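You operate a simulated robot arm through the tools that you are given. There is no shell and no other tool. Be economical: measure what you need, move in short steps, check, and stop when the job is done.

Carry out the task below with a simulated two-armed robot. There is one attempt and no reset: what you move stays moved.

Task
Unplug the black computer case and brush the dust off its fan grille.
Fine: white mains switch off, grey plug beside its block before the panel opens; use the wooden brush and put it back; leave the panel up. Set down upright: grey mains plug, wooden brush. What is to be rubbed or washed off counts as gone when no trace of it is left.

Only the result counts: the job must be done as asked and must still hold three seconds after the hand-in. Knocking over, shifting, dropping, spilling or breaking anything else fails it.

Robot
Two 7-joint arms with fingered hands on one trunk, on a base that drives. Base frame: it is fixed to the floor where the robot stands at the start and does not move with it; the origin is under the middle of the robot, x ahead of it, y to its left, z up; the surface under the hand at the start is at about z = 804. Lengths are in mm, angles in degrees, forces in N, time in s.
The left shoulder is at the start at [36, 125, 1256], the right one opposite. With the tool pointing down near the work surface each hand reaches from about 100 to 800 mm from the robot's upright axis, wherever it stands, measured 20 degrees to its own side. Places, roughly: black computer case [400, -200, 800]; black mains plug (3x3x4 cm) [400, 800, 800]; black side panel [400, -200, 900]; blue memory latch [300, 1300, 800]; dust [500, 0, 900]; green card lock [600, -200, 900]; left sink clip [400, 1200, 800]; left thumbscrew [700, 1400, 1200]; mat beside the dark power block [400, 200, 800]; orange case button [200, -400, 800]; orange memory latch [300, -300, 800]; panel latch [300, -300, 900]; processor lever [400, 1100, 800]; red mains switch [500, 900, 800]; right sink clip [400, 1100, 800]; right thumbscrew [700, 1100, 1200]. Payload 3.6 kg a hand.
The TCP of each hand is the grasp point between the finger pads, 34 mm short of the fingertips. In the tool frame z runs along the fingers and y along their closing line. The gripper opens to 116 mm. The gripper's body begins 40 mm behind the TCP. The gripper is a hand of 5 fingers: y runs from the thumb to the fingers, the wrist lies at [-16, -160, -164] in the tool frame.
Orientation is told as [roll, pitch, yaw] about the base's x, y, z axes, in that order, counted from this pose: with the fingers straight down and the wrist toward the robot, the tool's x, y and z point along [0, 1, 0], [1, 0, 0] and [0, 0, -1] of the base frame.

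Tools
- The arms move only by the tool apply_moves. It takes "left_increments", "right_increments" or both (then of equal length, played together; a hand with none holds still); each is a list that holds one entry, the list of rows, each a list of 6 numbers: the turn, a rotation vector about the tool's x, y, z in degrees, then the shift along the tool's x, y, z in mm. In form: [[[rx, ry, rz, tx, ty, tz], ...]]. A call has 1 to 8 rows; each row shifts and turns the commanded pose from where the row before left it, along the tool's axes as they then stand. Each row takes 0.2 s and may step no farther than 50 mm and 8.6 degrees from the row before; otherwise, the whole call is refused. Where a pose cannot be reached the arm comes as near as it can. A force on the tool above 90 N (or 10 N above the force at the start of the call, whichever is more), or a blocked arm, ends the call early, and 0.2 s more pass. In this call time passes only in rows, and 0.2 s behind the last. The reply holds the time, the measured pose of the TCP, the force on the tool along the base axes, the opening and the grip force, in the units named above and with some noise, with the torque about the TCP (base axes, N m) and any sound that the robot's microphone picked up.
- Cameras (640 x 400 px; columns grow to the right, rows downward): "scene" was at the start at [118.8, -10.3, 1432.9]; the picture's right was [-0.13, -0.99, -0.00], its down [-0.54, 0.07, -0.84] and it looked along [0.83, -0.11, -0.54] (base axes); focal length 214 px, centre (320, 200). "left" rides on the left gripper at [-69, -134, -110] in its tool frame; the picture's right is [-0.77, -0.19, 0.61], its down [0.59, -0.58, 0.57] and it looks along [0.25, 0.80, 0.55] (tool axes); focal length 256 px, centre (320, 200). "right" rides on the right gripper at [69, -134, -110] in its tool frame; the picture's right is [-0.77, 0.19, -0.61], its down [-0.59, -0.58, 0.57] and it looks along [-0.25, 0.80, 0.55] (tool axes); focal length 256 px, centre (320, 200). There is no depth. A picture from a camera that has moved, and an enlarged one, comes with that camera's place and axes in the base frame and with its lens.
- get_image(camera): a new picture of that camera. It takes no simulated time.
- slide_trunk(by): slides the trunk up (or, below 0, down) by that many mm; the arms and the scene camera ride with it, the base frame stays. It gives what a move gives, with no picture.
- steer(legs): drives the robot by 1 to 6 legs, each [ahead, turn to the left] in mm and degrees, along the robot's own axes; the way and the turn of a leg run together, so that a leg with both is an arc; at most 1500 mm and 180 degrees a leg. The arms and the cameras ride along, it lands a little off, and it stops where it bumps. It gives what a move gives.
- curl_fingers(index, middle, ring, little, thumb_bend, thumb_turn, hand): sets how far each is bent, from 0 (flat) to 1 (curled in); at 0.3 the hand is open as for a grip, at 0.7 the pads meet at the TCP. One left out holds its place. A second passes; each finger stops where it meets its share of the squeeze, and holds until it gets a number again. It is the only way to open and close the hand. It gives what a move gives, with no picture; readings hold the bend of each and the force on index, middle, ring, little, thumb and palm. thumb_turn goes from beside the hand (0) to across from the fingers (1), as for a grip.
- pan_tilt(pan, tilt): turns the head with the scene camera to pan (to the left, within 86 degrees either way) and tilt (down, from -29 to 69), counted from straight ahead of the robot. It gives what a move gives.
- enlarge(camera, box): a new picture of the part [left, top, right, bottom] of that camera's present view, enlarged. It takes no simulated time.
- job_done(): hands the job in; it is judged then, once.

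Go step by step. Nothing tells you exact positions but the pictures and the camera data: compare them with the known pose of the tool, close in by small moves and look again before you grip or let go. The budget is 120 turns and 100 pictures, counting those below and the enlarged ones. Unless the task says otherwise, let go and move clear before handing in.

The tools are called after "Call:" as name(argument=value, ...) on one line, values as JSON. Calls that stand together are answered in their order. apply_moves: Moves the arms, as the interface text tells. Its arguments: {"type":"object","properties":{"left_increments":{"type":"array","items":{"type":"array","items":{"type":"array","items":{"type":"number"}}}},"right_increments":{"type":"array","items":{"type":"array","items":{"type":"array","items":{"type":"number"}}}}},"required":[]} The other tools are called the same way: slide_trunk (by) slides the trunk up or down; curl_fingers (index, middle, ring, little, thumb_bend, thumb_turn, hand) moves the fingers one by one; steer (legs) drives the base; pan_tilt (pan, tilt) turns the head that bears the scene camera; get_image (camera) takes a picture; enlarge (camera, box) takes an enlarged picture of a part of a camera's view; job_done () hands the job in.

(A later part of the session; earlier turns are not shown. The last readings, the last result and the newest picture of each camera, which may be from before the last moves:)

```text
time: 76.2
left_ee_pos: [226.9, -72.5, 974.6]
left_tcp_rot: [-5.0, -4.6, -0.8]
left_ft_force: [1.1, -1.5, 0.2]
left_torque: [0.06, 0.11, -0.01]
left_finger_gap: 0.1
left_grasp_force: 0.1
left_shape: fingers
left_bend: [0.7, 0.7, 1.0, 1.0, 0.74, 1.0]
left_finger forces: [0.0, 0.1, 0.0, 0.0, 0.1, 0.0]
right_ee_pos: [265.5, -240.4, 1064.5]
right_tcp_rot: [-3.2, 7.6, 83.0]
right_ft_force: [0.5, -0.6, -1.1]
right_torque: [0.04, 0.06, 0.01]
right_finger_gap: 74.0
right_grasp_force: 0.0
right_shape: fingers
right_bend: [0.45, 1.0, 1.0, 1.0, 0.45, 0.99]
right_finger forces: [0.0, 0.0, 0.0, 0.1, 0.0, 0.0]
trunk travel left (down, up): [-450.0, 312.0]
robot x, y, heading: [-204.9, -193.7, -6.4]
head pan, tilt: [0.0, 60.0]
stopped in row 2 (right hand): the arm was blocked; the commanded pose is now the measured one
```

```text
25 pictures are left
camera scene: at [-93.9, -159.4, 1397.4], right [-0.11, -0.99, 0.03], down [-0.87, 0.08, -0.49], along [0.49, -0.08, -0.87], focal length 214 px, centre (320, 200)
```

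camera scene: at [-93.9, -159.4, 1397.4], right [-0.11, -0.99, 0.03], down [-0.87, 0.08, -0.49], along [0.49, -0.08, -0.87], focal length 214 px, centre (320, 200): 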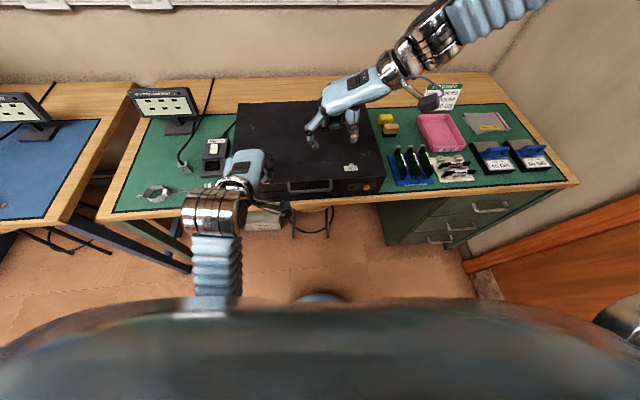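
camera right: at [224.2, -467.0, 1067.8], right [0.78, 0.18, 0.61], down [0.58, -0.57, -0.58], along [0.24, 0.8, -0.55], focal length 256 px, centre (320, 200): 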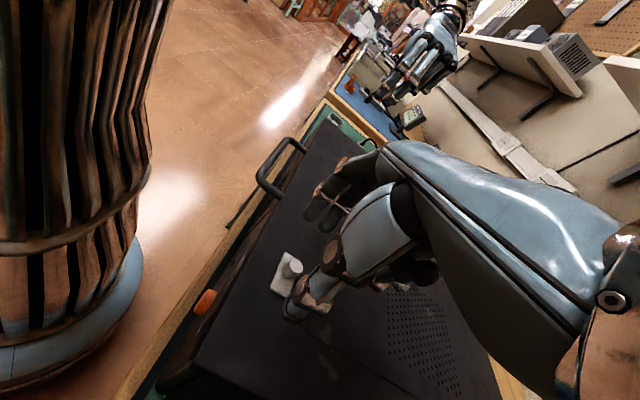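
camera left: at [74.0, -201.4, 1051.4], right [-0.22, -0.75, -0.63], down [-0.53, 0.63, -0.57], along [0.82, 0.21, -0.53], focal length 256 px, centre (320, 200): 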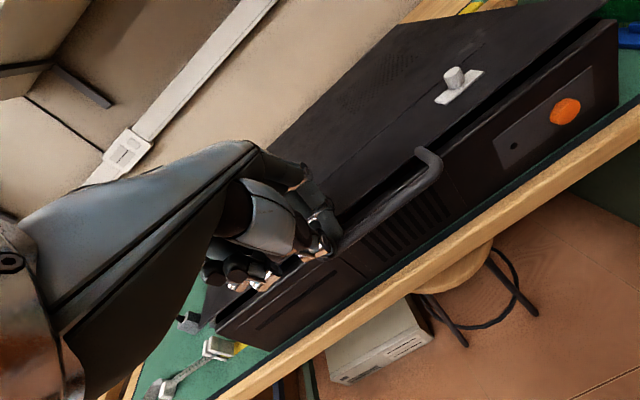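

Nothing appears knocked over. I let the body settle using idle time.

Call:
apply_moves(left_increments=[[[0, 0, 0, 0, 0, 0], [0, 0, 0, 0, 0, 0], [0, 0, 0, 0, 0, 0], [0, 0, 0, 0, 0, 0]]])

Call:
apply_moves(left_increments=[[[0, 0, 0, 0, 0, 0], [0, 0, 0, 0, 0, 0], [0, 0, 0, 0, 0, 0], [0, 0, 0, 0, 0, 0]]])

Call:
apply_moves(left_increments=[[[0, 0, 0, 0, 0, 0], [0, 0, 0, 0, 0, 0], [0, 0, 0, 0, 0, 0], [0, 0, 0, 0, 0, 0]]])

Call:
get_image(camera="scene")

```text
time: 76.5
left_ee_pos: [209.1, -148.5, 985.9]
left_tcp_rot: [3.6, -6.5, -1.9]
left_ft_force: [-0.7, -3.8, 0.2]
left_torque: [0.07, 0.0, -0.08]
left_finger_gap: 0.0
left_grasp_force: 0.1
left_shape: fingers
left_bend: [0.7, 0.7, 1.0, 1.0, 0.74, 1.0]
left_finger forces: [0.1, 0.1, 0.0, 0.0, 0.0, 0.0]
right_ee_pos: [264.5, -335.8, 1084.8]
right_tcp_rot: [-4.4, 1.6, 77.5]
right_ft_force: [2.5, 0.3, -1.1]
right_torque: [0.02, 0.21, 0.0]
right_finger_gap: 73.8
right_grasp_force: 0.1
right_shape: fingers
right_bend: [0.45, 1.0, 1.0, 1.0, 0.45, 0.99]
right_finger forces: [0.1, 0.0, 0.1, 0.0, 0.0, 0.0]
trunk travel left (down, up): [-450.0, 312.0]
robot x, y, heading: [-202.2, -197.7, -7.5]
head pan, tilt: [0.0, 60.0]
stopped in row 1 (left hand): the arm was blocked; the commanded pose is now the measured one
```

```text
time: 76.8
left_ee_pos: [231.6, 15.2, 959.3]
left_tcp_rot: [4.5, -7.6, 2.1]
left_ft_force: [-2.6, 0.8, -0.8]
left_torque: [-0.08, -0.09, 0.0]
left_finger_gap: 0.0
left_grasp_force: 0.0
left_shape: fingers
left_bend: [0.7, 0.7, 1.0, 1.0, 0.74, 1.0]
left_finger forces: [0.0, 0.1, 0.0, 0.0, 0.1, 0.1]
right_ee_pos: [306.4, -178.0, 1090.4]
right_tcp_rot: [-6.3, 7.3, 74.4]
right_ft_force: [0.4, -1.1, 0.7]
right_torque: [0.08, -0.03, 0.04]
right_finger_gap: 74.1
right_grasp_force: 0.1
right_shape: fingers
right_bend: [0.45, 1.0, 1.0, 1.0, 0.45, 0.99]
right_finger forces: [0.0, 0.1, 0.0, 0.0, 0.0, 0.0]
trunk travel left (down, up): [-450.0, 312.0]
robot x, y, heading: [-197.9, -199.0, -7.7]
head pan, tilt: [0.0, 60.0]
stopped in row 1 (left hand): the arm was blocked; the commanded pose is now the measured one
```

```text
time: 77.4
left_ee_pos: [221.5, -14.5, 937.9]
left_tcp_rot: [19.3, -5.4, -9.1]
left_ft_force: [0.1, 1.7, -1.5]
left_torque: [-0.06, -0.04, -0.03]
left_finger_gap: 0.0
left_grasp_force: 0.2
left_shape: fingers
left_bend: [0.7, 0.7, 1.0, 1.0, 0.74, 1.0]
left_finger forces: [0.0, 0.0, 0.1, 0.0, 0.1, 0.1]
right_ee_pos: [249.8, -275.9, 1046.1]
right_tcp_rot: [-3.1, 5.6, 83.0]
right_ft_force: [1.9, -1.1, -1.3]
right_torque: [0.05, 0.05, -0.03]
right_finger_gap: 74.0
right_grasp_force: 0.1
right_shape: fingers
right_bend: [0.45, 1.0, 1.0, 1.0, 0.45, 0.99]
right_finger forces: [0.0, 0.0, 0.1, 0.1, 0.0, 0.0]
trunk travel left (down, up): [-450.0, 312.0]
robot x, y, heading: [-193.7, -195.9, -6.0]
head pan, tilt: [0.0, 60.0]
stopped in row 2 (left hand): the arm was blocked; the commanded pose is now the measured one
```

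```text
24 pictures are left
camera scene: at [-89.2, -152.1, 1397.8], right [-0.1, -0.99, 0.04], down [-0.86, 0.07, -0.5], along [0.49, -0.08, -0.87], focal length 214 px, centre (320, 200)
```

scene: 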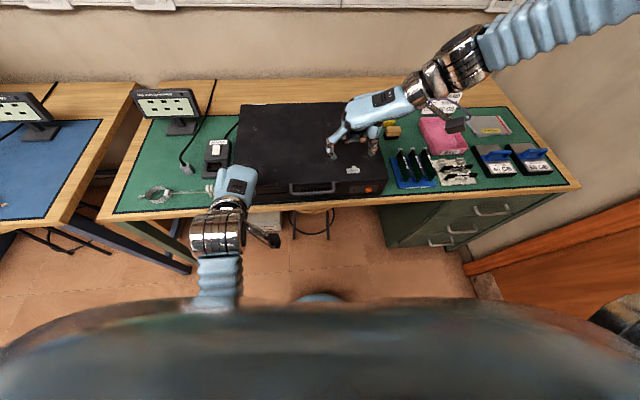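

The body is still swinging, so I raise the trunk to keep the hands clear and let it damp out.

Call:
slide_trunk(by=120)

Call:
pan_tilt(pan=0, tilt=55)

Call:
pan_tilt(pan=0, tilt=60)

Call:
pan_tilt(pan=0, tilt=55)

```text
time: 77.7
left_ee_pos: [198.4, -112.5, 970.6]
left_tcp_rot: [30.4, -3.4, -14.4]
left_ft_force: [2.8, -0.8, 3.9]
left_torque: [-0.04, 0.27, -0.21]
left_finger_gap: 0.0
left_grasp_force: 0.0
left_shape: fingers
left_bend: [0.7, 0.7, 1.0, 1.0, 0.74, 1.0]
left_finger forces: [0.1, 0.1, 0.1, 0.0, 0.0, 0.1]
right_ee_pos: [248.5, -385.3, 1059.6]
right_tcp_rot: [-3.9, -0.6, 76.9]
right_ft_force: [2.2, 2.8, 0.2]
right_torque: [-0.21, 0.1, -0.02]
right_finger_gap: 74.4
right_grasp_force: 0.1
right_shape: fingers
right_bend: [0.45, 1.0, 1.0, 1.0, 0.45, 0.99]
right_finger forces: [0.0, 0.1, 0.0, 0.0, 0.0, 0.0]
trunk travel left (down, up): [-452.0, 311.0]
robot x, y, heading: [-195.8, -196.4, -7.8]
head pan, tilt: [0.0, 60.0]
stopped: the arm was blocked; the commanded pose is now the measured one
```

```text
time: 78.4
left_ee_pos: [223.1, 32.5, 946.8]
left_tcp_rot: [24.3, -5.5, -10.0]
left_ft_force: [1.7, 12.3, 1.7]
left_torque: [-0.58, 0.12, -0.32]
left_finger_gap: 0.0
left_grasp_force: 0.0
left_shape: fingers
left_bend: [0.7, 0.7, 1.0, 1.0, 0.74, 1.0]
left_finger forces: [0.0, 0.0, 0.0, 0.0, 0.1, 0.0]
right_ee_pos: [261.2, -249.4, 1063.7]
right_tcp_rot: [-4.3, 7.0, 78.7]
right_ft_force: [-1.4, 0.2, 2.8]
right_torque: [0.0, -0.16, 0.04]
right_finger_gap: 74.0
right_grasp_force: 0.0
right_shape: fingers
right_bend: [0.45, 1.0, 1.0, 1.0, 0.45, 0.99]
right_finger forces: [0.0, 0.0, 0.1, 0.0, 0.0, 0.0]
trunk travel left (down, up): [-452.0, 311.0]
robot x, y, heading: [-202.1, -196.0, -6.7]
head pan, tilt: [0.0, 55.0]
```

```text
time: 79.1
left_ee_pos: [206.8, -96.5, 972.7]
left_tcp_rot: [24.4, -5.6, -9.7]
left_ft_force: [1.5, 0.5, 0.5]
left_torque: [-0.02, 0.03, -0.02]
left_finger_gap: 0.0
left_grasp_force: 0.0
left_shape: fingers
left_bend: [0.7, 0.7, 1.0, 1.0, 0.74, 1.0]
left_finger forces: [0.0, 0.1, 0.1, 0.0, 0.1, 0.0]
right_ee_pos: [255.0, -355.9, 1062.3]
right_tcp_rot: [-4.0, 0.7, 77.5]
right_ft_force: [2.7, 0.1, -1.1]
right_torque: [-0.01, 0.1, 0.02]
right_finger_gap: 74.1
right_grasp_force: 0.0
right_shape: fingers
right_bend: [0.45, 1.0, 1.0, 1.0, 0.45, 0.99]
right_finger forces: [0.0, 0.0, 0.0, 0.1, 0.0, 0.0]
trunk travel left (down, up): [-452.0, 311.0]
robot x, y, heading: [-193.6, -197.8, -7.4]
head pan, tilt: [0.0, 60.0]
```

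```text
time: 79.7
left_ee_pos: [223.5, 1.6, 953.3]
left_tcp_rot: [25.0, -5.7, -11.1]
left_ft_force: [0.6, 1.2, 1.6]
left_torque: [-0.04, 0.06, -0.01]
left_finger_gap: 0.2
left_grasp_force: 0.1
left_shape: fingers
left_bend: [0.7, 0.7, 1.0, 1.0, 0.74, 1.0]
left_finger forces: [0.0, 0.0, 0.0, 0.0, 0.1, 0.0]
right_ee_pos: [260.7, -277.4, 1061.3]
right_tcp_rot: [-4.2, 5.6, 78.4]
right_ft_force: [-1.9, -0.5, 1.5]
right_torque: [0.04, -0.11, -0.01]
right_finger_gap: 74.2
right_grasp_force: 0.0
right_shape: fingers
right_bend: [0.45, 1.0, 1.0, 1.0, 0.45, 0.99]
right_finger forces: [0.0, 0.1, 0.0, 0.0, 0.1, 0.0]
trunk travel left (down, up): [-452.0, 311.0]
robot x, y, heading: [-194.1, -196.6, -7.0]
head pan, tilt: [0.0, 55.0]
```

It is damping (period about 1.3 s). I keep idling until it has died out.

Call:
pan_tilt(pan=0, tilt=60)

Call:
pan_tilt(pan=0, tilt=50)

Call:
pan_tilt(pan=0, tilt=60)

Call:
pan_tilt(pan=0, tilt=50)

Call:
pan_tilt(pan=0, tilt=60)

Call:
pan_tilt(pan=0, tilt=50)

Call:
get_image(camera="scene")

```text
time: 80.4
left_ee_pos: [209.5, -74.9, 967.5]
left_tcp_rot: [23.7, -5.6, -9.3]
left_ft_force: [0.4, 1.7, 0.9]
left_torque: [-0.11, 0.04, -0.08]
left_finger_gap: 0.2
left_grasp_force: 0.0
left_shape: fingers
left_bend: [0.7, 0.7, 1.0, 1.0, 0.74, 1.0]
left_finger forces: [0.1, 0.0, 0.1, 0.1, 0.0, 0.0]
right_ee_pos: [256.5, -333.0, 1059.7]
right_tcp_rot: [-4.1, 1.9, 77.6]
right_ft_force: [1.8, 0.2, -0.1]
right_torque: [-0.04, 0.04, -0.01]
right_finger_gap: 74.1
right_grasp_force: 0.1
right_shape: fingers
right_bend: [0.45, 1.0, 1.0, 1.0, 0.45, 0.99]
right_finger forces: [0.0, 0.0, 0.0, 0.0, 0.0, 0.0]
trunk travel left (down, up): [-452.0, 311.0]
robot x, y, heading: [-200.1, -201.1, -7.5]
head pan, tilt: [0.0, 60.0]
```

```text
time: 81.1
left_ee_pos: [218.6, -28.8, 955.3]
left_tcp_rot: [27.0, -5.0, -11.1]
left_ft_force: [-0.6, 0.3, -0.1]
left_torque: [-0.03, 0.01, -0.02]
left_finger_gap: 0.0
left_grasp_force: 0.2
left_shape: fingers
left_bend: [0.7, 0.7, 1.0, 1.0, 0.74, 1.0]
left_finger forces: [0.1, 0.1, 0.1, 0.0, 0.1, 0.0]
right_ee_pos: [257.9, -314.4, 1057.1]
right_tcp_rot: [-4.0, 3.4, 77.9]
right_ft_force: [0.0, 0.5, 0.1]
right_torque: [-0.04, 0.01, 0.02]
right_finger_gap: 74.2
right_grasp_force: 0.0
right_shape: fingers
right_bend: [0.45, 1.0, 1.0, 1.0, 0.45, 0.99]
right_finger forces: [0.1, 0.1, 0.0, 0.0, 0.0, 0.0]
trunk travel left (down, up): [-452.0, 311.0]
robot x, y, heading: [-199.5, -198.4, -7.1]
head pan, tilt: [0.0, 50.0]
```

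```text
time: 81.8
left_ee_pos: [216.5, -30.6, 948.5]
left_tcp_rot: [19.7, -5.4, -9.9]
left_ft_force: [0.0, 1.0, -1.8]
left_torque: [-0.06, -0.06, -0.01]
left_finger_gap: 0.0
left_grasp_force: 0.2
left_shape: fingers
left_bend: [0.7, 0.7, 1.0, 1.0, 0.74, 1.0]
left_finger forces: [0.0, 0.0, 0.0, 0.1, 0.0, 0.1]
right_ee_pos: [261.5, -277.9, 1058.8]
right_tcp_rot: [-4.4, 5.2, 78.3]
right_ft_force: [-1.1, -0.4, -0.3]
right_torque: [0.02, -0.04, 0.01]
right_finger_gap: 73.9
right_grasp_force: 0.1
right_shape: fingers
right_bend: [0.45, 1.0, 1.0, 1.0, 0.45, 0.99]
right_finger forces: [0.0, 0.0, 0.1, 0.0, 0.0, 0.0]
trunk travel left (down, up): [-452.0, 311.0]
robot x, y, heading: [-198.2, -195.2, -7.3]
head pan, tilt: [0.0, 60.0]
```

```text
time: 82.5
left_ee_pos: [208.8, -86.6, 959.7]
left_tcp_rot: [21.8, -4.9, -10.6]
left_ft_force: [-0.1, 0.1, 0.4]
left_torque: [0.0, 0.03, -0.07]
left_finger_gap: 0.0
left_grasp_force: 0.0
left_shape: fingers
left_bend: [0.7, 0.7, 1.0, 1.0, 0.74, 1.0]
left_finger forces: [0.0, 0.0, 0.0, 0.1, 0.0, 0.0]
right_ee_pos: [257.2, -337.3, 1059.9]
right_tcp_rot: [-4.0, 2.0, 77.9]
right_ft_force: [1.4, 0.4, -0.8]
right_torque: [0.0, 0.05, -0.01]
right_finger_gap: 74.1
right_grasp_force: 0.0
right_shape: fingers
right_bend: [0.45, 1.0, 1.0, 1.0, 0.45, 0.99]
right_finger forces: [0.1, 0.0, 0.1, 0.1, 0.1, 0.0]
trunk travel left (down, up): [-452.0, 311.0]
robot x, y, heading: [-193.7, -193.9, -7.2]
head pan, tilt: [0.0, 50.0]
```

```text
time: 83.3
left_ee_pos: [215.5, -46.0, 956.7]
left_tcp_rot: [24.0, -5.3, -10.0]
left_ft_force: [0.9, 0.5, -0.3]
left_torque: [0.01, 0.01, -0.03]
left_finger_gap: 0.2
left_grasp_force: 0.1
left_shape: fingers
left_bend: [0.7, 0.7, 1.0, 1.0, 0.74, 1.0]
left_finger forces: [0.0, 0.0, 0.1, 0.0, 0.0, 0.0]
right_ee_pos: [258.5, -318.9, 1057.9]
right_tcp_rot: [-4.0, 3.0, 78.0]
right_ft_force: [0.5, 0.9, 0.2]
right_torque: [-0.02, -0.01, 0.0]
right_finger_gap: 74.2
right_grasp_force: 0.0
right_shape: fingers
right_bend: [0.45, 1.0, 1.0, 1.0, 0.45, 0.99]
right_finger forces: [0.1, 0.0, 0.0, 0.0, 0.0, 0.0]
trunk travel left (down, up): [-452.0, 311.0]
robot x, y, heading: [-194.2, -194.0, -7.1]
head pan, tilt: [0.0, 60.0]
```

```text
time: 84.0
left_ee_pos: [216.7, -38.4, 952.5]
left_tcp_rot: [20.5, -5.3, -10.0]
left_ft_force: [0.0, 1.8, 1.5]
left_torque: [-0.13, 0.03, -0.1]
left_finger_gap: 0.0
left_grasp_force: 0.1
left_shape: fingers
left_bend: [0.7, 0.7, 1.0, 1.0, 0.74, 1.0]
left_finger forces: [0.0, 0.0, 0.0, 0.1, 0.0, 0.1]
right_ee_pos: [262.7, -288.9, 1061.9]
right_tcp_rot: [-4.3, 4.5, 78.2]
right_ft_force: [-0.4, 0.2, 0.5]
right_torque: [-0.04, -0.02, 0.02]
right_finger_gap: 73.9
right_grasp_force: 0.0
right_shape: fingers
right_bend: [0.45, 1.0, 1.0, 1.0, 0.45, 0.99]
right_finger forces: [0.0, 0.0, 0.1, 0.0, 0.0, 0.0]
trunk travel left (down, up): [-452.0, 311.0]
robot x, y, heading: [-198.1, -194.7, -6.8]
head pan, tilt: [0.0, 50.0]
```

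```text
23 pictures are left
camera scene: at [-87.5, -180.3, 1411.2], right [-0.12, -0.99, 0.02], down [-0.76, 0.08, -0.64], along [0.64, -0.09, -0.77], focal length 214 px, centre (320, 200)
```

scene: 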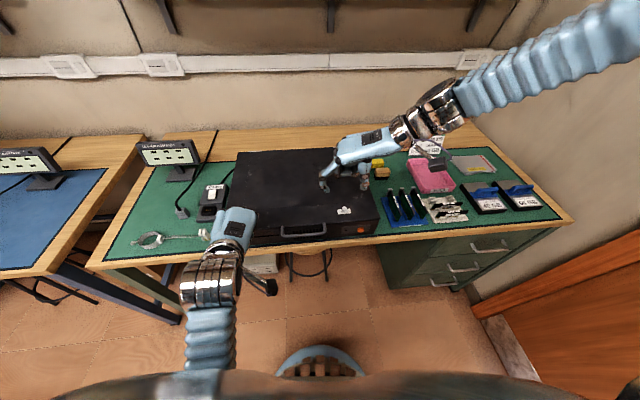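

Call:
slide_trunk(by=60)

Call:
curl_fingers(hand="right", index=0.45)

Call:
curl_fingers(hand="right", index=0.45)

Call:
curl_fingers(hand="right", index=0.45)

Call:
curl_fingers(hand="right", index=0.45)

Call:
curl_fingers(hand="right", index=0.45)

Call:
curl_fingers(hand="right", index=0.45)

```text
time: 85.0
left_ee_pos: [214.2, -67.4, 1016.6]
left_tcp_rot: [21.4, -5.1, -10.6]
left_ft_force: [-0.9, -0.7, 0.2]
left_torque: [0.06, 0.0, 0.06]
left_finger_gap: 0.0
left_grasp_force: 0.1
left_shape: fingers
left_bend: [0.7, 0.7, 1.0, 1.0, 0.74, 1.0]
left_finger forces: [0.1, 0.0, 0.1, 0.1, 0.1, 0.0]
right_ee_pos: [259.8, -320.9, 1117.2]
right_tcp_rot: [-4.0, 3.0, 77.8]
right_ft_force: [-0.4, -2.7, -1.3]
right_torque: [0.14, 0.0, 0.0]
right_finger_gap: 74.2
right_grasp_force: 0.0
right_shape: fingers
right_bend: [0.45, 1.0, 1.0, 1.0, 0.45, 0.99]
right_finger forces: [0.0, 0.1, 0.0, 0.0, 0.0, 0.1]
trunk travel left (down, up): [-512.0, 251.0]
robot x, y, heading: [-193.3, -193.6, -7.2]
head pan, tilt: [0.0, 50.0]
```

```text
time: 86.0
left_ee_pos: [213.3, -58.1, 1014.6]
left_tcp_rot: [21.0, -5.2, -10.1]
left_ft_force: [-0.4, -0.9, 0.6]
left_torque: [0.0, 0.03, -0.05]
left_finger_gap: 0.1
left_grasp_force: 0.0
left_shape: fingers
left_bend: [0.7, 0.7, 1.0, 1.0, 0.74, 1.0]
left_finger forces: [0.1, 0.0, 0.0, 0.0, 0.0, 0.0]
right_ee_pos: [260.3, -309.2, 1119.7]
right_tcp_rot: [-4.2, 3.5, 78.0]
right_ft_force: [-0.3, -1.2, -0.2]
right_torque: [-0.01, 0.01, 0.03]
right_finger_gap: 74.0
right_grasp_force: 0.1
right_shape: fingers
right_bend: [0.45, 1.0, 1.0, 1.0, 0.45, 0.99]
right_finger forces: [0.0, 0.1, 0.0, 0.1, 0.0, 0.0]
trunk travel left (down, up): [-512.0, 251.0]
robot x, y, heading: [-197.8, -191.8, -6.8]
head pan, tilt: [0.0, 50.0]
```

```text
time: 87.0
left_ee_pos: [213.7, -57.2, 1014.2]
left_tcp_rot: [21.1, -5.2, -10.2]
left_ft_force: [-0.7, -0.8, 0.2]
left_torque: [-0.01, 0.0, 0.02]
left_finger_gap: 0.0
left_grasp_force: 0.1
left_shape: fingers
left_bend: [0.7, 0.7, 1.0, 1.0, 0.74, 1.0]
left_finger forces: [0.0, 0.0, 0.0, 0.1, 0.0, 0.0]
right_ee_pos: [260.9, -308.9, 1119.2]
right_tcp_rot: [-4.3, 3.4, 78.1]
right_ft_force: [-0.7, -0.5, 0.4]
right_torque: [0.04, 0.0, 0.01]
right_finger_gap: 74.3
right_grasp_force: 0.0
right_shape: fingers
right_bend: [0.45, 1.0, 1.0, 1.0, 0.45, 0.99]
right_finger forces: [0.1, 0.0, 0.0, 0.0, 0.1, 0.1]
trunk travel left (down, up): [-512.0, 251.0]
robot x, y, heading: [-200.8, -193.2, -7.0]
head pan, tilt: [0.0, 50.0]
```

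```text
time: 88.0
left_ee_pos: [213.8, -57.3, 1014.8]
left_tcp_rot: [21.1, -5.2, -10.2]
left_ft_force: [-0.3, 0.4, -0.1]
left_torque: [-0.04, -0.01, -0.02]
left_finger_gap: 0.0
left_grasp_force: 0.0
left_shape: fingers
left_bend: [0.7, 0.7, 1.0, 1.0, 0.74, 1.0]
left_finger forces: [0.1, 0.1, 0.0, 0.0, 0.0, 0.1]
right_ee_pos: [258.9, -309.2, 1119.1]
right_tcp_rot: [-4.2, 3.5, 78.1]
right_ft_force: [-1.2, -0.2, -0.1]
right_torque: [0.01, -0.04, 0.0]
right_finger_gap: 74.0
right_grasp_force: 0.0
right_shape: fingers
right_bend: [0.45, 1.0, 1.0, 1.0, 0.45, 0.99]
right_finger forces: [0.0, 0.1, 0.1, 0.1, 0.0, 0.0]
trunk travel left (down, up): [-512.0, 251.0]
robot x, y, heading: [-199.1, -191.3, -7.2]
head pan, tilt: [0.0, 50.0]
```

```text
time: 89.0
left_ee_pos: [213.0, -58.2, 1013.8]
left_tcp_rot: [21.1, -5.3, -10.3]
left_ft_force: [0.7, 0.7, 0.3]
left_torque: [0.01, 0.01, -0.01]
left_finger_gap: 0.0
left_grasp_force: 0.2
left_shape: fingers
left_bend: [0.7, 0.7, 1.0, 1.0, 0.74, 1.0]
left_finger forces: [0.0, 0.1, 0.1, 0.0, 0.1, 0.0]
right_ee_pos: [260.6, -309.0, 1119.2]
right_tcp_rot: [-4.2, 3.5, 78.1]
right_ft_force: [0.2, 0.0, 0.5]
right_torque: [-0.01, 0.01, 0.02]
right_finger_gap: 73.9
right_grasp_force: 0.0
right_shape: fingers
right_bend: [0.45, 1.0, 1.0, 1.0, 0.45, 0.99]
right_finger forces: [0.0, 0.0, 0.0, 0.0, 0.1, 0.0]
trunk travel left (down, up): [-512.0, 251.0]
robot x, y, heading: [-198.0, -193.5, -7.1]
head pan, tilt: [0.0, 50.0]
```

```text
time: 90.0
left_ee_pos: [213.4, -57.7, 1014.9]
left_tcp_rot: [21.1, -5.2, -10.3]
left_ft_force: [0.5, -0.2, -0.4]
left_torque: [-0.02, -0.01, 0.01]
left_finger_gap: 0.1
left_grasp_force: 0.0
left_shape: fingers
left_bend: [0.7, 0.7, 1.0, 1.0, 0.74, 1.0]
left_finger forces: [0.1, 0.0, 0.1, 0.1, 0.0, 0.0]
right_ee_pos: [260.4, -310.1, 1119.6]
right_tcp_rot: [-4.2, 3.6, 78.1]
right_ft_force: [-0.4, -0.1, -0.2]
right_torque: [-0.01, -0.01, 0.02]
right_finger_gap: 74.0
right_grasp_force: 0.0
right_shape: fingers
right_bend: [0.45, 1.0, 1.0, 1.0, 0.45, 0.99]
right_finger forces: [0.0, 0.0, 0.1, 0.0, 0.0, 0.1]
trunk travel left (down, up): [-512.0, 251.0]
robot x, y, heading: [-196.7, -196.8, -7.0]
head pan, tilt: [0.0, 50.0]
```

```text
time: 91.0
left_ee_pos: [213.1, -57.4, 1014.5]
left_tcp_rot: [21.1, -5.2, -10.4]
left_ft_force: [-0.4, 1.0, 0.7]
left_torque: [-0.01, 0.0, -0.01]
left_finger_gap: 0.0
left_grasp_force: 0.1
left_shape: fingers
left_bend: [0.7, 0.7, 1.0, 1.0, 0.74, 1.0]
left_finger forces: [0.1, 0.0, 0.0, 0.0, 0.0, 0.0]
right_ee_pos: [259.6, -309.1, 1120.3]
right_tcp_rot: [-4.2, 3.6, 78.0]
right_ft_force: [-0.1, 0.2, -0.6]
right_torque: [0.03, 0.01, -0.03]
right_finger_gap: 74.3
right_grasp_force: 0.1
right_shape: fingers
right_bend: [0.45, 1.0, 1.0, 1.0, 0.45, 0.99]
right_finger forces: [0.0, 0.1, 0.0, 0.1, 0.0, 0.0]
trunk travel left (down, up): [-512.0, 251.0]
robot x, y, heading: [-196.7, -191.1, -7.2]
head pan, tilt: [0.0, 50.0]
```

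Settled. I check the case, latch, block and plug positions.

Call:
enlarge(camera="scene", box=[150, 130, 410, 260])

```text
2.46 times, centred on (280, 195) of scene
camera zoom: at [-100.5, -206.1, 1470.3], right [-0.12, -0.99, 0.0], down [-0.76, 0.1, -0.64], along [0.64, -0.08, -0.77], focal length 528 px, centre (418, 212)
```

zoom: 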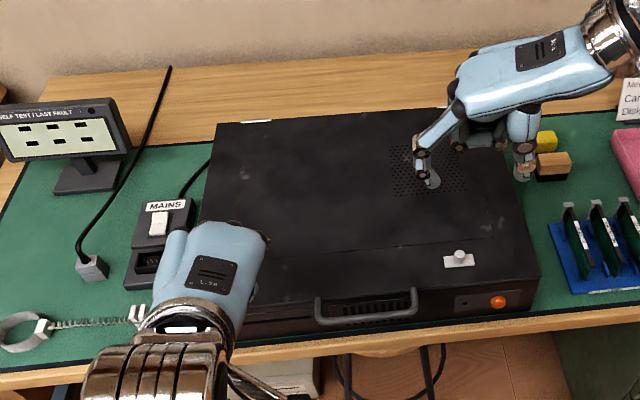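

The case and latch (still left) are where they should be. I level the left hand, prepare index and thumb only, and go above the middle of the handle (y≈−184).

Call:
curl_fingers(hand="left", index=0.62, middle=1, thumb_bend=0.4)

Call:
apply_moves(left_increments=[[[2.27, -6.87, -3.03, 0, 0, 0], [2.27, -6.87, -3.03, 0, 0, 0], [2.27, -6.87, -3.03, 0, 0, 0], [0, 0, 0, -30, 2, 0], [0, 0, 0, -30, 2, 0], [0, 0, 0, -30, 2, 0], [0, 0, 0, -31, 0, 20], [0, 0, 0, 0, 0, 20]]])

Call:
apply_moves(left_increments=[[[0, 0, 0, 0, 0, 0], [0, 0, 0, 0, 0, 0], [0, 0, 0, 0, 0, 0], [0, 0, 0, 0, 0, 0]]])

Call:
enlarge(camera="left", box=[240, 140, 440, 340])

```text
time: 92.0
left_ee_pos: [214.6, -57.2, 1015.6]
left_tcp_rot: [21.2, -5.2, -10.3]
left_ft_force: [0.1, 0.2, 0.8]
left_torque: [0.01, 0.01, 0.02]
left_finger_gap: 56.2
left_grasp_force: 0.0
left_shape: fingers
left_bend: [0.62, 1.0, 1.0, 1.0, 0.4, 0.99]
left_finger forces: [0.0, 0.0, 0.0, 0.1, 0.0, 0.0]
right_ee_pos: [260.1, -308.8, 1119.3]
right_tcp_rot: [-4.2, 3.5, 78.1]
right_ft_force: [0.2, -0.4, -0.1]
right_torque: [0.0, 0.01, 0.01]
right_finger_gap: 74.0
right_grasp_force: 0.1
right_shape: fingers
right_bend: [0.45, 1.0, 1.0, 1.0, 0.45, 0.99]
right_finger forces: [0.0, 0.0, 0.0, 0.0, 0.0, 0.1]
trunk travel left (down, up): [-512.0, 251.0]
robot x, y, heading: [-196.3, -196.6, -7.1]
head pan, tilt: [0.0, 50.0]
```

```text
time: 93.3
left_ee_pos: [225.0, -73.9, 1007.4]
left_tcp_rot: [10.3, -1.4, -1.2]
left_ft_force: [-1.0, -0.4, 0.3]
left_torque: [0.02, -0.02, 0.02]
left_finger_gap: 56.1
left_grasp_force: 0.0
left_shape: fingers
left_bend: [0.62, 1.0, 1.0, 1.0, 0.4, 0.99]
left_finger forces: [0.0, 0.0, 0.0, 0.1, 0.1, 0.0]
right_ee_pos: [260.9, -309.8, 1119.1]
right_tcp_rot: [-4.2, 3.5, 78.1]
right_ft_force: [0.1, -0.1, 0.0]
right_torque: [0.03, 0.01, -0.01]
right_finger_gap: 74.2
right_grasp_force: 0.0
right_shape: fingers
right_bend: [0.45, 1.0, 1.0, 1.0, 0.45, 0.99]
right_finger forces: [0.1, 0.0, 0.0, 0.1, 0.1, 0.1]
trunk travel left (down, up): [-512.0, 251.0]
robot x, y, heading: [-197.1, -195.3, -7.0]
head pan, tilt: [0.0, 50.0]
stopped in row 6 (left hand): the arm was blocked; the commanded pose is now the measured one
```

```text
time: 94.3
left_ee_pos: [223.9, -74.1, 1007.4]
left_tcp_rot: [10.3, -1.5, -1.2]
left_ft_force: [0.7, 0.3, 0.6]
left_torque: [0.01, -0.01, 0.01]
left_finger_gap: 56.4
left_grasp_force: 0.0
left_shape: fingers
left_bend: [0.62, 1.0, 1.0, 1.0, 0.4, 0.99]
left_finger forces: [0.0, 0.0, 0.0, 0.1, 0.0, 0.1]
right_ee_pos: [261.3, -308.9, 1118.4]
right_tcp_rot: [-4.3, 3.5, 78.1]
right_ft_force: [0.7, -0.1, 0.3]
right_torque: [0.01, -0.02, 0.02]
right_finger_gap: 74.1
right_grasp_force: 0.0
right_shape: fingers
right_bend: [0.45, 1.0, 1.0, 1.0, 0.45, 0.99]
right_finger forces: [0.0, 0.1, 0.0, 0.1, 0.1, 0.0]
trunk travel left (down, up): [-512.0, 251.0]
robot x, y, heading: [-195.7, -195.3, -7.3]
head pan, tilt: [0.0, 50.0]
```

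```text
2.00 times, centred on (340, 240) of left
camera zoom: at [84.3, -158.8, 1100.4], right [-0.18, -0.64, -0.74], down [-0.55, 0.69, -0.47], along [0.81, 0.33, -0.48], focal length 512 px, centre (280, 120)
```

zoom: 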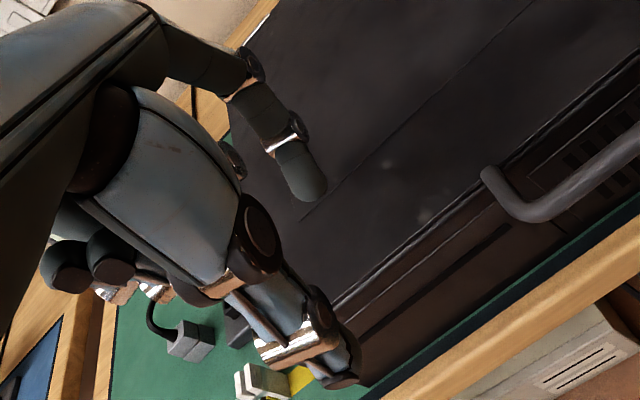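

The arm is still cramped near the torso. I back the base off a further 110 mm gently and then relevel the hand.

Call:
steer(legs=[[-55, 0], [-55, 0]])

Call:
slide_trunk(by=-60)

Call:
apply_moves(left_increments=[[[0, 0, 0, 0, 30, -15], [0, 0, 0, 0, 30, -15], [0, 0, 0, 0, 30, -15], [0.8, -5, -0.6, -10, 20, 0], [0.7, -5, -0.6, -20, 0, 0], [0, 0, 0, 0, 0, 0], [0, 0, 0, 0, 0, 0]]])

```text
time: 96.1
left_ee_pos: [115.6, -56.9, 1012.6]
left_tcp_rot: [10.6, -2.1, -1.0]
left_ft_force: [0.0, 0.7, 0.8]
left_torque: [-0.06, -0.03, -0.01]
left_finger_gap: 56.7
left_grasp_force: 0.1
left_shape: fingers
left_bend: [0.62, 1.0, 1.0, 1.0, 0.4, 0.99]
left_finger forces: [0.0, 0.1, 0.1, 0.0, 0.0, 0.1]
right_ee_pos: [150.6, -295.0, 1120.7]
right_tcp_rot: [-4.4, 3.4, 78.0]
right_ft_force: [-0.2, 0.7, -0.1]
right_torque: [-0.03, -0.06, -0.06]
right_finger_gap: 74.1
right_grasp_force: 0.1
right_shape: fingers
right_bend: [0.45, 1.0, 1.0, 1.0, 0.45, 0.99]
right_finger forces: [0.1, 0.1, 0.0, 0.0, 0.0, 0.0]
trunk travel left (down, up): [-512.0, 251.0]
robot x, y, heading: [-307.5, -184.4, -7.3]
head pan, tilt: [0.0, 50.0]
stopped in leg 2: the robot was blocked; the commanded pose is now the measured one
```

```text
time: 97.0
left_ee_pos: [97.1, -0.9, 947.3]
left_tcp_rot: [26.4, -2.0, -7.1]
left_ft_force: [4.3, 3.3, 2.1]
left_torque: [-0.17, 0.3, -0.08]
left_finger_gap: 56.8
left_grasp_force: 0.1
left_shape: fingers
left_bend: [0.62, 1.0, 1.0, 1.0, 0.4, 0.99]
left_finger forces: [0.0, 0.0, 0.1, 0.0, 0.1, 0.1]
right_ee_pos: [132.3, -291.9, 1064.3]
right_tcp_rot: [-5.1, 3.4, 78.0]
right_ft_force: [-1.0, -0.7, 0.8]
right_torque: [0.0, -0.05, -0.01]
right_finger_gap: 74.2
right_grasp_force: 0.1
right_shape: fingers
right_bend: [0.45, 1.0, 1.0, 1.0, 0.45, 0.99]
right_finger forces: [0.0, 0.1, 0.1, 0.1, 0.1, 0.0]
trunk travel left (down, up): [-450.0, 312.0]
robot x, y, heading: [-302.9, -179.4, -7.0]
head pan, tilt: [0.0, 50.0]
stopped: the arm was blocked; the commanded pose is now the measured one
```

```text
time: 98.8
left_ee_pos: [195.3, -28.6, 977.3]
left_tcp_rot: [22.0, -1.1, -4.8]
left_ft_force: [0.8, -0.5, 0.6]
left_torque: [0.02, 0.01, 0.01]
left_finger_gap: 56.5
left_grasp_force: 0.1
left_shape: fingers
left_bend: [0.62, 1.0, 1.0, 1.0, 0.4, 0.99]
left_finger forces: [0.0, 0.0, 0.0, 0.0, 0.1, 0.1]
right_ee_pos: [125.3, -291.6, 1065.3]
right_tcp_rot: [-5.4, 3.3, 78.2]
right_ft_force: [-0.4, -0.7, 0.5]
right_torque: [-0.02, -0.02, -0.02]
right_finger_gap: 74.3
right_grasp_force: 0.1
right_shape: fingers
right_bend: [0.45, 1.0, 1.0, 1.0, 0.45, 0.99]
right_finger forces: [0.1, 0.1, 0.0, 0.0, 0.1, 0.0]
trunk travel left (down, up): [-450.0, 312.0]
robot x, y, heading: [-307.3, -179.8, -7.2]
head pan, tilt: [0.0, 50.0]
stopped in row 7 (left hand): the arm was blocked; the commanded pose is now the measured one
```

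The left arm keeps binding when it crosses toward the centre. I'll use the right hand for the handle instead: I move the base left so the handle lies on the right arm's side, after pulling the left hand out to its own side.

Call:
apply_moves(left_increments=[[[0, 0, 0, 25, 20, -30], [0, 0, 0, 25, 20, -30], [0, -5, 0, 25, 0, -30], [0, -5, 0, 25, 0, -20], [0, -5, 0, 25, 0, 0], [0, -5, 0, 20, 0, 0], [0, 0, 0, 0, 0, 0]]])

Call:
steer(legs=[[0, 97], [130, 0], [0, -90]])

Call:
curl_fingers(hand="right", index=0.45)

Call:
curl_fingers(hand="right", index=0.45)

```text
time: 100.5
left_ee_pos: [239.7, 64.8, 1125.2]
left_tcp_rot: [1.7, -1.1, -4.9]
left_ft_force: [-1.0, -0.3, 0.0]
left_torque: [0.0, -0.02, -0.03]
left_finger_gap: 56.5
left_grasp_force: 0.1
left_shape: fingers
left_bend: [0.62, 1.0, 1.0, 1.0, 0.4, 0.99]
left_finger forces: [0.1, 0.1, 0.1, 0.0, 0.0, 0.1]
right_ee_pos: [126.9, -291.7, 1065.1]
right_tcp_rot: [-5.5, 3.3, 78.0]
right_ft_force: [-0.4, 0.6, -0.2]
right_torque: [0.02, 0.02, 0.02]
right_finger_gap: 74.1
right_grasp_force: 0.1
right_shape: fingers
right_bend: [0.45, 1.0, 1.0, 1.0, 0.45, 0.99]
right_finger forces: [0.1, 0.1, 0.0, 0.0, 0.1, 0.1]
trunk travel left (down, up): [-450.0, 312.0]
robot x, y, heading: [-308.4, -178.6, -6.9]
head pan, tilt: [0.0, 50.0]
```

```text
time: 106.4
left_ee_pos: [-608.1, 385.6, 1174.1]
left_tcp_rot: [3.7, -11.5, 90.7]
left_ft_force: [-25.6, -3.3, 2.9]
left_torque: [0.14, -1.31, -1.05]
left_finger_gap: 56.6
left_grasp_force: 0.0
left_shape: fingers
left_bend: [0.62, 1.0, 1.0, 1.0, 0.4, 0.99]
left_finger forces: [0.1, 0.0, 0.0, 0.1, 0.1, 0.1]
right_ee_pos: [-239.0, 304.4, 1098.4]
right_tcp_rot: [-11.6, 2.2, 172.3]
right_ft_force: [2.3, 1.6, -1.1]
right_torque: [-0.1, 0.2, 0.07]
right_finger_gap: 74.0
right_grasp_force: 0.1
right_shape: fingers
right_bend: [0.45, 1.0, 1.0, 1.0, 0.45, 0.99]
right_finger forces: [0.0, 0.0, 0.0, 0.1, 0.0, 0.0]
trunk travel left (down, up): [-450.0, 312.0]
robot x, y, heading: [-306.8, -55.2, 88.2]
head pan, tilt: [0.0, 50.0]
stopped in leg 3: the robot was blocked; the commanded pose is now the measured one
```

```text
time: 107.4
left_ee_pos: [-602.4, 398.3, 1169.8]
left_tcp_rot: [2.4, -11.3, 90.3]
left_ft_force: [-0.6, -0.2, 0.9]
left_torque: [-0.01, 0.0, -0.01]
left_finger_gap: 56.5
left_grasp_force: 0.1
left_shape: fingers
left_bend: [0.62, 1.0, 1.0, 1.0, 0.4, 0.99]
left_finger forces: [0.0, 0.0, 0.1, 0.0, 0.0, 0.0]
right_ee_pos: [-241.4, 314.9, 1095.1]
right_tcp_rot: [-10.9, 2.4, 172.7]
right_ft_force: [-1.5, -1.1, 1.9]
right_torque: [0.05, -0.05, -0.01]
right_finger_gap: 74.4
right_grasp_force: 0.2
right_shape: fingers
right_bend: [0.45, 1.0, 1.0, 1.0, 0.45, 0.99]
right_finger forces: [0.0, 0.1, 0.0, 0.0, 0.0, 0.0]
trunk travel left (down, up): [-450.0, 312.0]
robot x, y, heading: [-305.0, -53.1, 88.3]
head pan, tilt: [0.0, 50.0]
```

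```text
time: 108.4
left_ee_pos: [-601.1, 411.8, 1161.0]
left_tcp_rot: [2.3, -9.8, 90.2]
left_ft_force: [0.2, 0.1, 0.1]
left_torque: [0.0, 0.01, 0.01]
left_finger_gap: 56.5
left_grasp_force: 0.0
left_shape: fingers
left_bend: [0.62, 1.0, 1.0, 1.0, 0.4, 0.99]
left_finger forces: [0.0, 0.0, 0.1, 0.0, 0.0, 0.0]
right_ee_pos: [-240.4, 330.6, 1090.0]
right_tcp_rot: [-10.2, 2.5, 172.6]
right_ft_force: [0.0, 0.6, 0.1]
right_torque: [0.03, -0.01, 0.0]
right_finger_gap: 74.3
right_grasp_force: 0.1
right_shape: fingers
right_bend: [0.45, 1.0, 1.0, 1.0, 0.45, 0.99]
right_finger forces: [0.0, 0.1, 0.0, 0.0, 0.0, 0.0]
trunk travel left (down, up): [-450.0, 312.0]
robot x, y, heading: [-307.2, -49.3, 88.1]
head pan, tilt: [0.0, 50.0]
```

The left hand touched something behind; I look that way.

Call:
pan_tilt(pan=50, tilt=35)

Call:
get_image(camera="scene")

```text
time: 109.6
left_ee_pos: [-601.0, 413.5, 1161.7]
left_tcp_rot: [2.4, -9.6, 90.2]
left_ft_force: [0.3, -0.3, -0.2]
left_torque: [-0.02, 0.02, 0.0]
left_finger_gap: 56.4
left_grasp_force: 0.0
left_shape: fingers
left_bend: [0.62, 1.0, 1.0, 1.0, 0.4, 0.99]
left_finger forces: [0.1, 0.0, 0.1, 0.0, 0.1, 0.1]
right_ee_pos: [-241.1, 331.2, 1089.7]
right_tcp_rot: [-10.2, 2.4, 172.5]
right_ft_force: [0.4, 0.4, 0.5]
right_torque: [0.02, 0.0, 0.01]
right_finger_gap: 74.4
right_grasp_force: 0.1
right_shape: fingers
right_bend: [0.45, 1.0, 1.0, 1.0, 0.45, 0.99]
right_finger forces: [0.0, 0.0, 0.0, 0.0, 0.1, 0.1]
trunk travel left (down, up): [-450.0, 312.0]
robot x, y, heading: [-307.7, -50.0, 88.4]
head pan, tilt: [50.0, 35.0]
```

```text
20 pictures are left
camera scene: at [-373.8, 39.6, 1430.2], right [0.67, 0.75, 0.0], down [0.43, -0.38, -0.82], along [-0.61, 0.55, -0.57], focal length 214 px, centre (320, 200)
```

scene: 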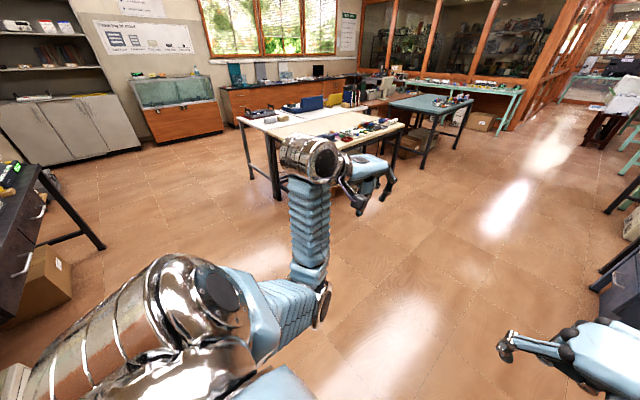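

Nothing is near there; it was only the inertia of the arm. I turn back in smaller legs.

Call:
steer(legs=[[0, -15], [0, -25], [0, -25], [0, -23]])

Call:
pan_tilt(pan=0, tilt=55)

Call:
curl_fingers(hand="right", index=0.62, thumb_bend=0.4)

```text
time: 111.1
left_ee_pos: [-471.0, 472.7, 1157.3]
left_tcp_rot: [2.2, -9.0, 75.1]
left_ft_force: [-0.3, 0.2, 0.2]
left_torque: [0.01, -0.02, 0.01]
left_finger_gap: 56.7
left_grasp_force: 0.1
left_shape: fingers
left_bend: [0.62, 1.0, 1.0, 1.0, 0.4, 0.99]
left_finger forces: [0.0, 0.0, 0.0, 0.0, 0.0, 0.0]
right_ee_pos: [-143.2, 300.5, 1088.6]
right_tcp_rot: [-10.4, 2.6, 157.4]
right_ft_force: [-0.1, 0.9, -0.5]
right_torque: [-0.02, -0.01, 0.0]
right_finger_gap: 74.2
right_grasp_force: 0.1
right_shape: fingers
right_bend: [0.45, 1.0, 1.0, 1.0, 0.45, 0.99]
right_finger forces: [0.0, 0.0, 0.0, 0.1, 0.1, 0.0]
trunk travel left (down, up): [-450.0, 312.0]
robot x, y, heading: [-306.8, -54.3, 72.5]
head pan, tilt: [50.0, 35.0]
stopped in leg 2: the robot was blocked; the commanded pose is now the measured one
```

```text
time: 112.3
left_ee_pos: [-470.9, 470.5, 1158.4]
left_tcp_rot: [2.2, -9.0, 75.2]
left_ft_force: [0.6, 0.4, -0.9]
left_torque: [0.01, -0.03, 0.0]
left_finger_gap: 56.4
left_grasp_force: 0.1
left_shape: fingers
left_bend: [0.62, 1.0, 1.0, 1.0, 0.4, 0.99]
left_finger forces: [0.1, 0.0, 0.0, 0.0, 0.1, 0.0]
right_ee_pos: [-143.1, 302.0, 1089.4]
right_tcp_rot: [-10.2, 2.3, 157.5]
right_ft_force: [-0.3, 0.2, 0.2]
right_torque: [-0.05, 0.01, 0.03]
right_finger_gap: 74.3
right_grasp_force: 0.0
right_shape: fingers
right_bend: [0.45, 1.0, 1.0, 1.0, 0.45, 0.99]
right_finger forces: [0.0, 0.1, 0.1, 0.0, 0.0, 0.0]
trunk travel left (down, up): [-450.0, 312.0]
robot x, y, heading: [-309.0, -49.2, 72.8]
head pan, tilt: [0.0, 55.0]
```

```text
time: 113.3
left_ee_pos: [-469.8, 471.7, 1159.0]
left_tcp_rot: [2.3, -8.9, 75.1]
left_ft_force: [0.3, 0.0, 0.1]
left_torque: [0.0, 0.0, -0.02]
left_finger_gap: 56.7
left_grasp_force: 0.1
left_shape: fingers
left_bend: [0.62, 1.0, 1.0, 1.0, 0.4, 0.99]
left_finger forces: [0.0, 0.0, 0.1, 0.0, 0.0, 0.0]
right_ee_pos: [-142.8, 299.6, 1088.7]
right_tcp_rot: [-10.3, 2.4, 157.4]
right_ft_force: [0.7, 0.5, -0.2]
right_torque: [0.01, -0.02, 0.01]
right_finger_gap: 56.6
right_grasp_force: 0.0
right_shape: fingers
right_bend: [0.62, 1.0, 1.0, 1.0, 0.4, 0.99]
right_finger forces: [0.0, 0.0, 0.1, 0.0, 0.0, 0.1]
trunk travel left (down, up): [-450.0, 312.0]
robot x, y, heading: [-305.1, -49.6, 72.5]
head pan, tilt: [0.0, 55.0]
```

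Call:
steer(legs=[[0, -20]])

Call:
get_image(camera="scene")

```text
time: 114.8
left_ee_pos: [-283.7, 495.5, 1158.9]
left_tcp_rot: [2.3, -9.0, 55.3]
left_ft_force: [0.0, 0.8, 0.2]
left_torque: [-0.01, -0.01, -0.02]
left_finger_gap: 56.7
left_grasp_force: 0.1
left_shape: fingers
left_bend: [0.62, 1.0, 1.0, 1.0, 0.4, 0.99]
left_finger forces: [0.0, 0.1, 0.0, 0.1, 0.0, 0.0]
right_ee_pos: [-32.6, 222.5, 1088.6]
right_tcp_rot: [-10.3, 2.5, 137.6]
right_ft_force: [0.9, -0.3, 1.4]
right_torque: [-0.02, 0.01, 0.02]
right_finger_gap: 56.6
right_grasp_force: 0.1
right_shape: fingers
right_bend: [0.62, 1.0, 1.0, 1.0, 0.4, 0.99]
right_finger forces: [0.1, 0.1, 0.0, 0.0, 0.1, 0.0]
trunk travel left (down, up): [-450.0, 312.0]
robot x, y, heading: [-311.3, -52.5, 53.1]
head pan, tilt: [0.0, 55.0]
```

```text
19 pictures are left
camera scene: at [-246.5, 32.1, 1402.0], right [0.8, -0.6, 0.0], down [-0.49, -0.65, -0.57], along [0.35, 0.46, -0.82], focal length 214 px, centre (320, 200)
```

scene: 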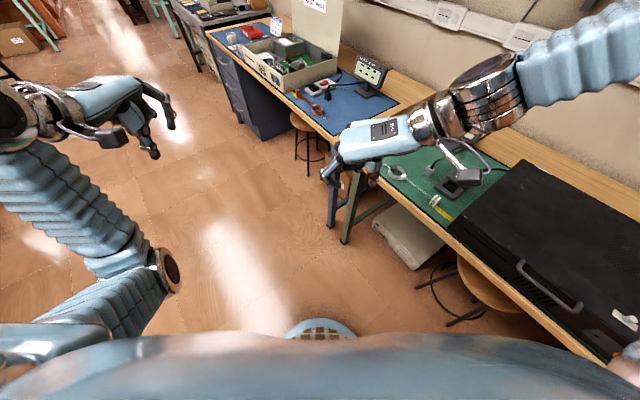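

Single small legs work. I finish the turn with separate calls.

Call:
steer(legs=[[0, -18]])

Call:
steer(legs=[[0, -18]])

Call:
steer(legs=[[0, -17]])

```text
time: 116.2
left_ee_pos: [-115.9, 460.5, 1160.3]
left_tcp_rot: [2.4, -9.0, 37.3]
left_ft_force: [-0.6, -0.3, 0.8]
left_torque: [0.02, 0.0, 0.01]
left_finger_gap: 56.6
left_grasp_force: 0.1
left_shape: fingers
left_bend: [0.62, 1.0, 1.0, 1.0, 0.4, 0.99]
left_finger forces: [0.0, 0.0, 0.1, 0.0, 0.0, 0.1]
right_ee_pos: [38.0, 124.4, 1089.4]
right_tcp_rot: [-10.3, 2.5, 119.6]
right_ft_force: [1.0, -0.8, -1.0]
right_torque: [0.03, 0.01, 0.03]
right_finger_gap: 56.5
right_grasp_force: 0.1
right_shape: fingers
right_bend: [0.62, 1.0, 1.0, 1.0, 0.4, 0.99]
right_finger forces: [0.0, 0.0, 0.0, 0.0, 0.0, 0.0]
trunk travel left (down, up): [-450.0, 312.0]
robot x, y, heading: [-308.1, -51.7, 35.0]
head pan, tilt: [0.0, 55.0]
```

```text
time: 117.6
left_ee_pos: [31.0, 377.5, 1159.0]
left_tcp_rot: [2.4, -9.1, 19.5]
left_ft_force: [-0.3, 0.6, 0.4]
left_torque: [0.03, 0.02, 0.04]
left_finger_gap: 56.6
left_grasp_force: 0.0
left_shape: fingers
left_bend: [0.62, 1.0, 1.0, 1.0, 0.4, 0.99]
left_finger forces: [0.0, 0.0, 0.0, 0.0, 0.0, 0.1]
right_ee_pos: [74.6, 9.4, 1087.7]
right_tcp_rot: [-10.2, 2.5, 101.9]
right_ft_force: [-0.5, -0.3, 0.4]
right_torque: [0.03, 0.0, -0.02]
right_finger_gap: 56.3
right_grasp_force: 0.1
right_shape: fingers
right_bend: [0.62, 1.0, 1.0, 1.0, 0.4, 0.99]
right_finger forces: [0.0, 0.0, 0.1, 0.1, 0.0, 0.0]
trunk travel left (down, up): [-450.0, 312.0]
robot x, y, heading: [-306.2, -51.4, 17.3]
head pan, tilt: [0.0, 55.0]
```

```text
time: 118.9
left_ee_pos: [142.7, 258.7, 1158.2]
left_tcp_rot: [2.4, -9.1, 2.3]
left_ft_force: [-0.1, 0.0, 0.3]
left_torque: [-0.01, -0.02, 0.03]
left_finger_gap: 56.4
left_grasp_force: 0.1
left_shape: fingers
left_bend: [0.62, 1.0, 1.0, 1.0, 0.4, 0.99]
left_finger forces: [0.1, 0.0, 0.0, 0.1, 0.0, 0.0]
right_ee_pos: [76.4, -104.9, 1088.1]
right_tcp_rot: [-10.3, 2.3, 84.9]
right_ft_force: [-0.1, -0.2, -0.9]
right_torque: [-0.02, -0.02, 0.04]
right_finger_gap: 56.6
right_grasp_force: 0.0
right_shape: fingers
right_bend: [0.62, 1.0, 1.0, 1.0, 0.4, 0.99]
right_finger forces: [0.0, 0.0, 0.1, 0.0, 0.0, 0.0]
trunk travel left (down, up): [-450.0, 312.0]
robot x, y, heading: [-308.6, -52.6, 0.4]
head pan, tilt: [0.0, 55.0]
```

Now I bring the right hand forward to its own side and rotate it back to yaw 0.

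Call:
apply_moves(right_increments=[[[0, 0, 0, -30, -20, 0], [0, 0, 0, -30, -25, 0], [0, 0, 0, -30, -30, 0], [0, 0, 0, -30, -25, 0], [0, 0, 8, 0, 0, 0], [0, 0, 8, 0, 0, 0], [0, 0, 8, 0, 0, 0], [0, 0, 8, 0, 0, 0]]])

Call:
apply_moves(right_increments=[[[0, 0, 8, 0, 0, 0], [0, 0, 8, 0, 0, 0], [0, 0, 8, 0, 0, 0], [0, 0, 8, 0, 0, 0], [0, 0, 8, 0, 0, 0], [0, 0, 8, 0, 0, 0], [0, 0, 0, 0, 0, 0]]])

```text
time: 120.7
left_ee_pos: [142.4, 259.7, 1159.2]
left_tcp_rot: [2.4, -9.2, 2.4]
left_ft_force: [0.0, -0.2, 0.6]
left_torque: [0.02, 0.01, 0.0]
left_finger_gap: 56.5
left_grasp_force: 0.0
left_shape: fingers
left_bend: [0.62, 1.0, 1.0, 1.0, 0.4, 0.99]
left_finger forces: [0.0, 0.0, 0.0, 0.0, 0.1, 0.1]
right_ee_pos: [199.7, -196.4, 1099.2]
right_tcp_rot: [-9.9, -3.4, 53.2]
right_ft_force: [0.6, -0.3, -1.1]
right_torque: [0.04, 0.01, -0.02]
right_finger_gap: 56.5
right_grasp_force: 0.0
right_shape: fingers
right_bend: [0.62, 1.0, 1.0, 1.0, 0.4, 0.99]
right_finger forces: [0.0, 0.0, 0.0, 0.1, 0.1, 0.0]
right hand out of reach, approached as far as the arm can: row 2, 3, 4
trunk travel left (down, up): [-450.0, 312.0]
robot x, y, heading: [-308.8, -52.8, 0.2]
head pan, tilt: [0.0, 55.0]
```

```text
time: 122.3
left_ee_pos: [142.4, 259.6, 1159.8]
left_tcp_rot: [2.4, -9.1, 2.5]
left_ft_force: [0.4, 0.6, -0.5]
left_torque: [0.01, 0.03, 0.01]
left_finger_gap: 56.6
left_grasp_force: 0.0
left_shape: fingers
left_bend: [0.62, 1.0, 1.0, 1.0, 0.4, 0.99]
left_finger forces: [0.1, 0.0, 0.0, 0.0, 0.0, 0.0]
right_ee_pos: [198.8, -196.3, 1100.0]
right_tcp_rot: [-4.2, -9.6, 5.3]
right_ft_force: [0.4, 0.4, -1.0]
right_torque: [-0.03, 0.01, 0.0]
right_finger_gap: 56.6
right_grasp_force: 0.1
right_shape: fingers
right_bend: [0.62, 1.0, 1.0, 1.0, 0.4, 0.99]
right_finger forces: [0.0, 0.1, 0.0, 0.1, 0.1, 0.1]
trunk travel left (down, up): [-450.0, 312.0]
robot x, y, heading: [-312.9, -49.0, 0.2]
head pan, tilt: [0.0, 55.0]
```

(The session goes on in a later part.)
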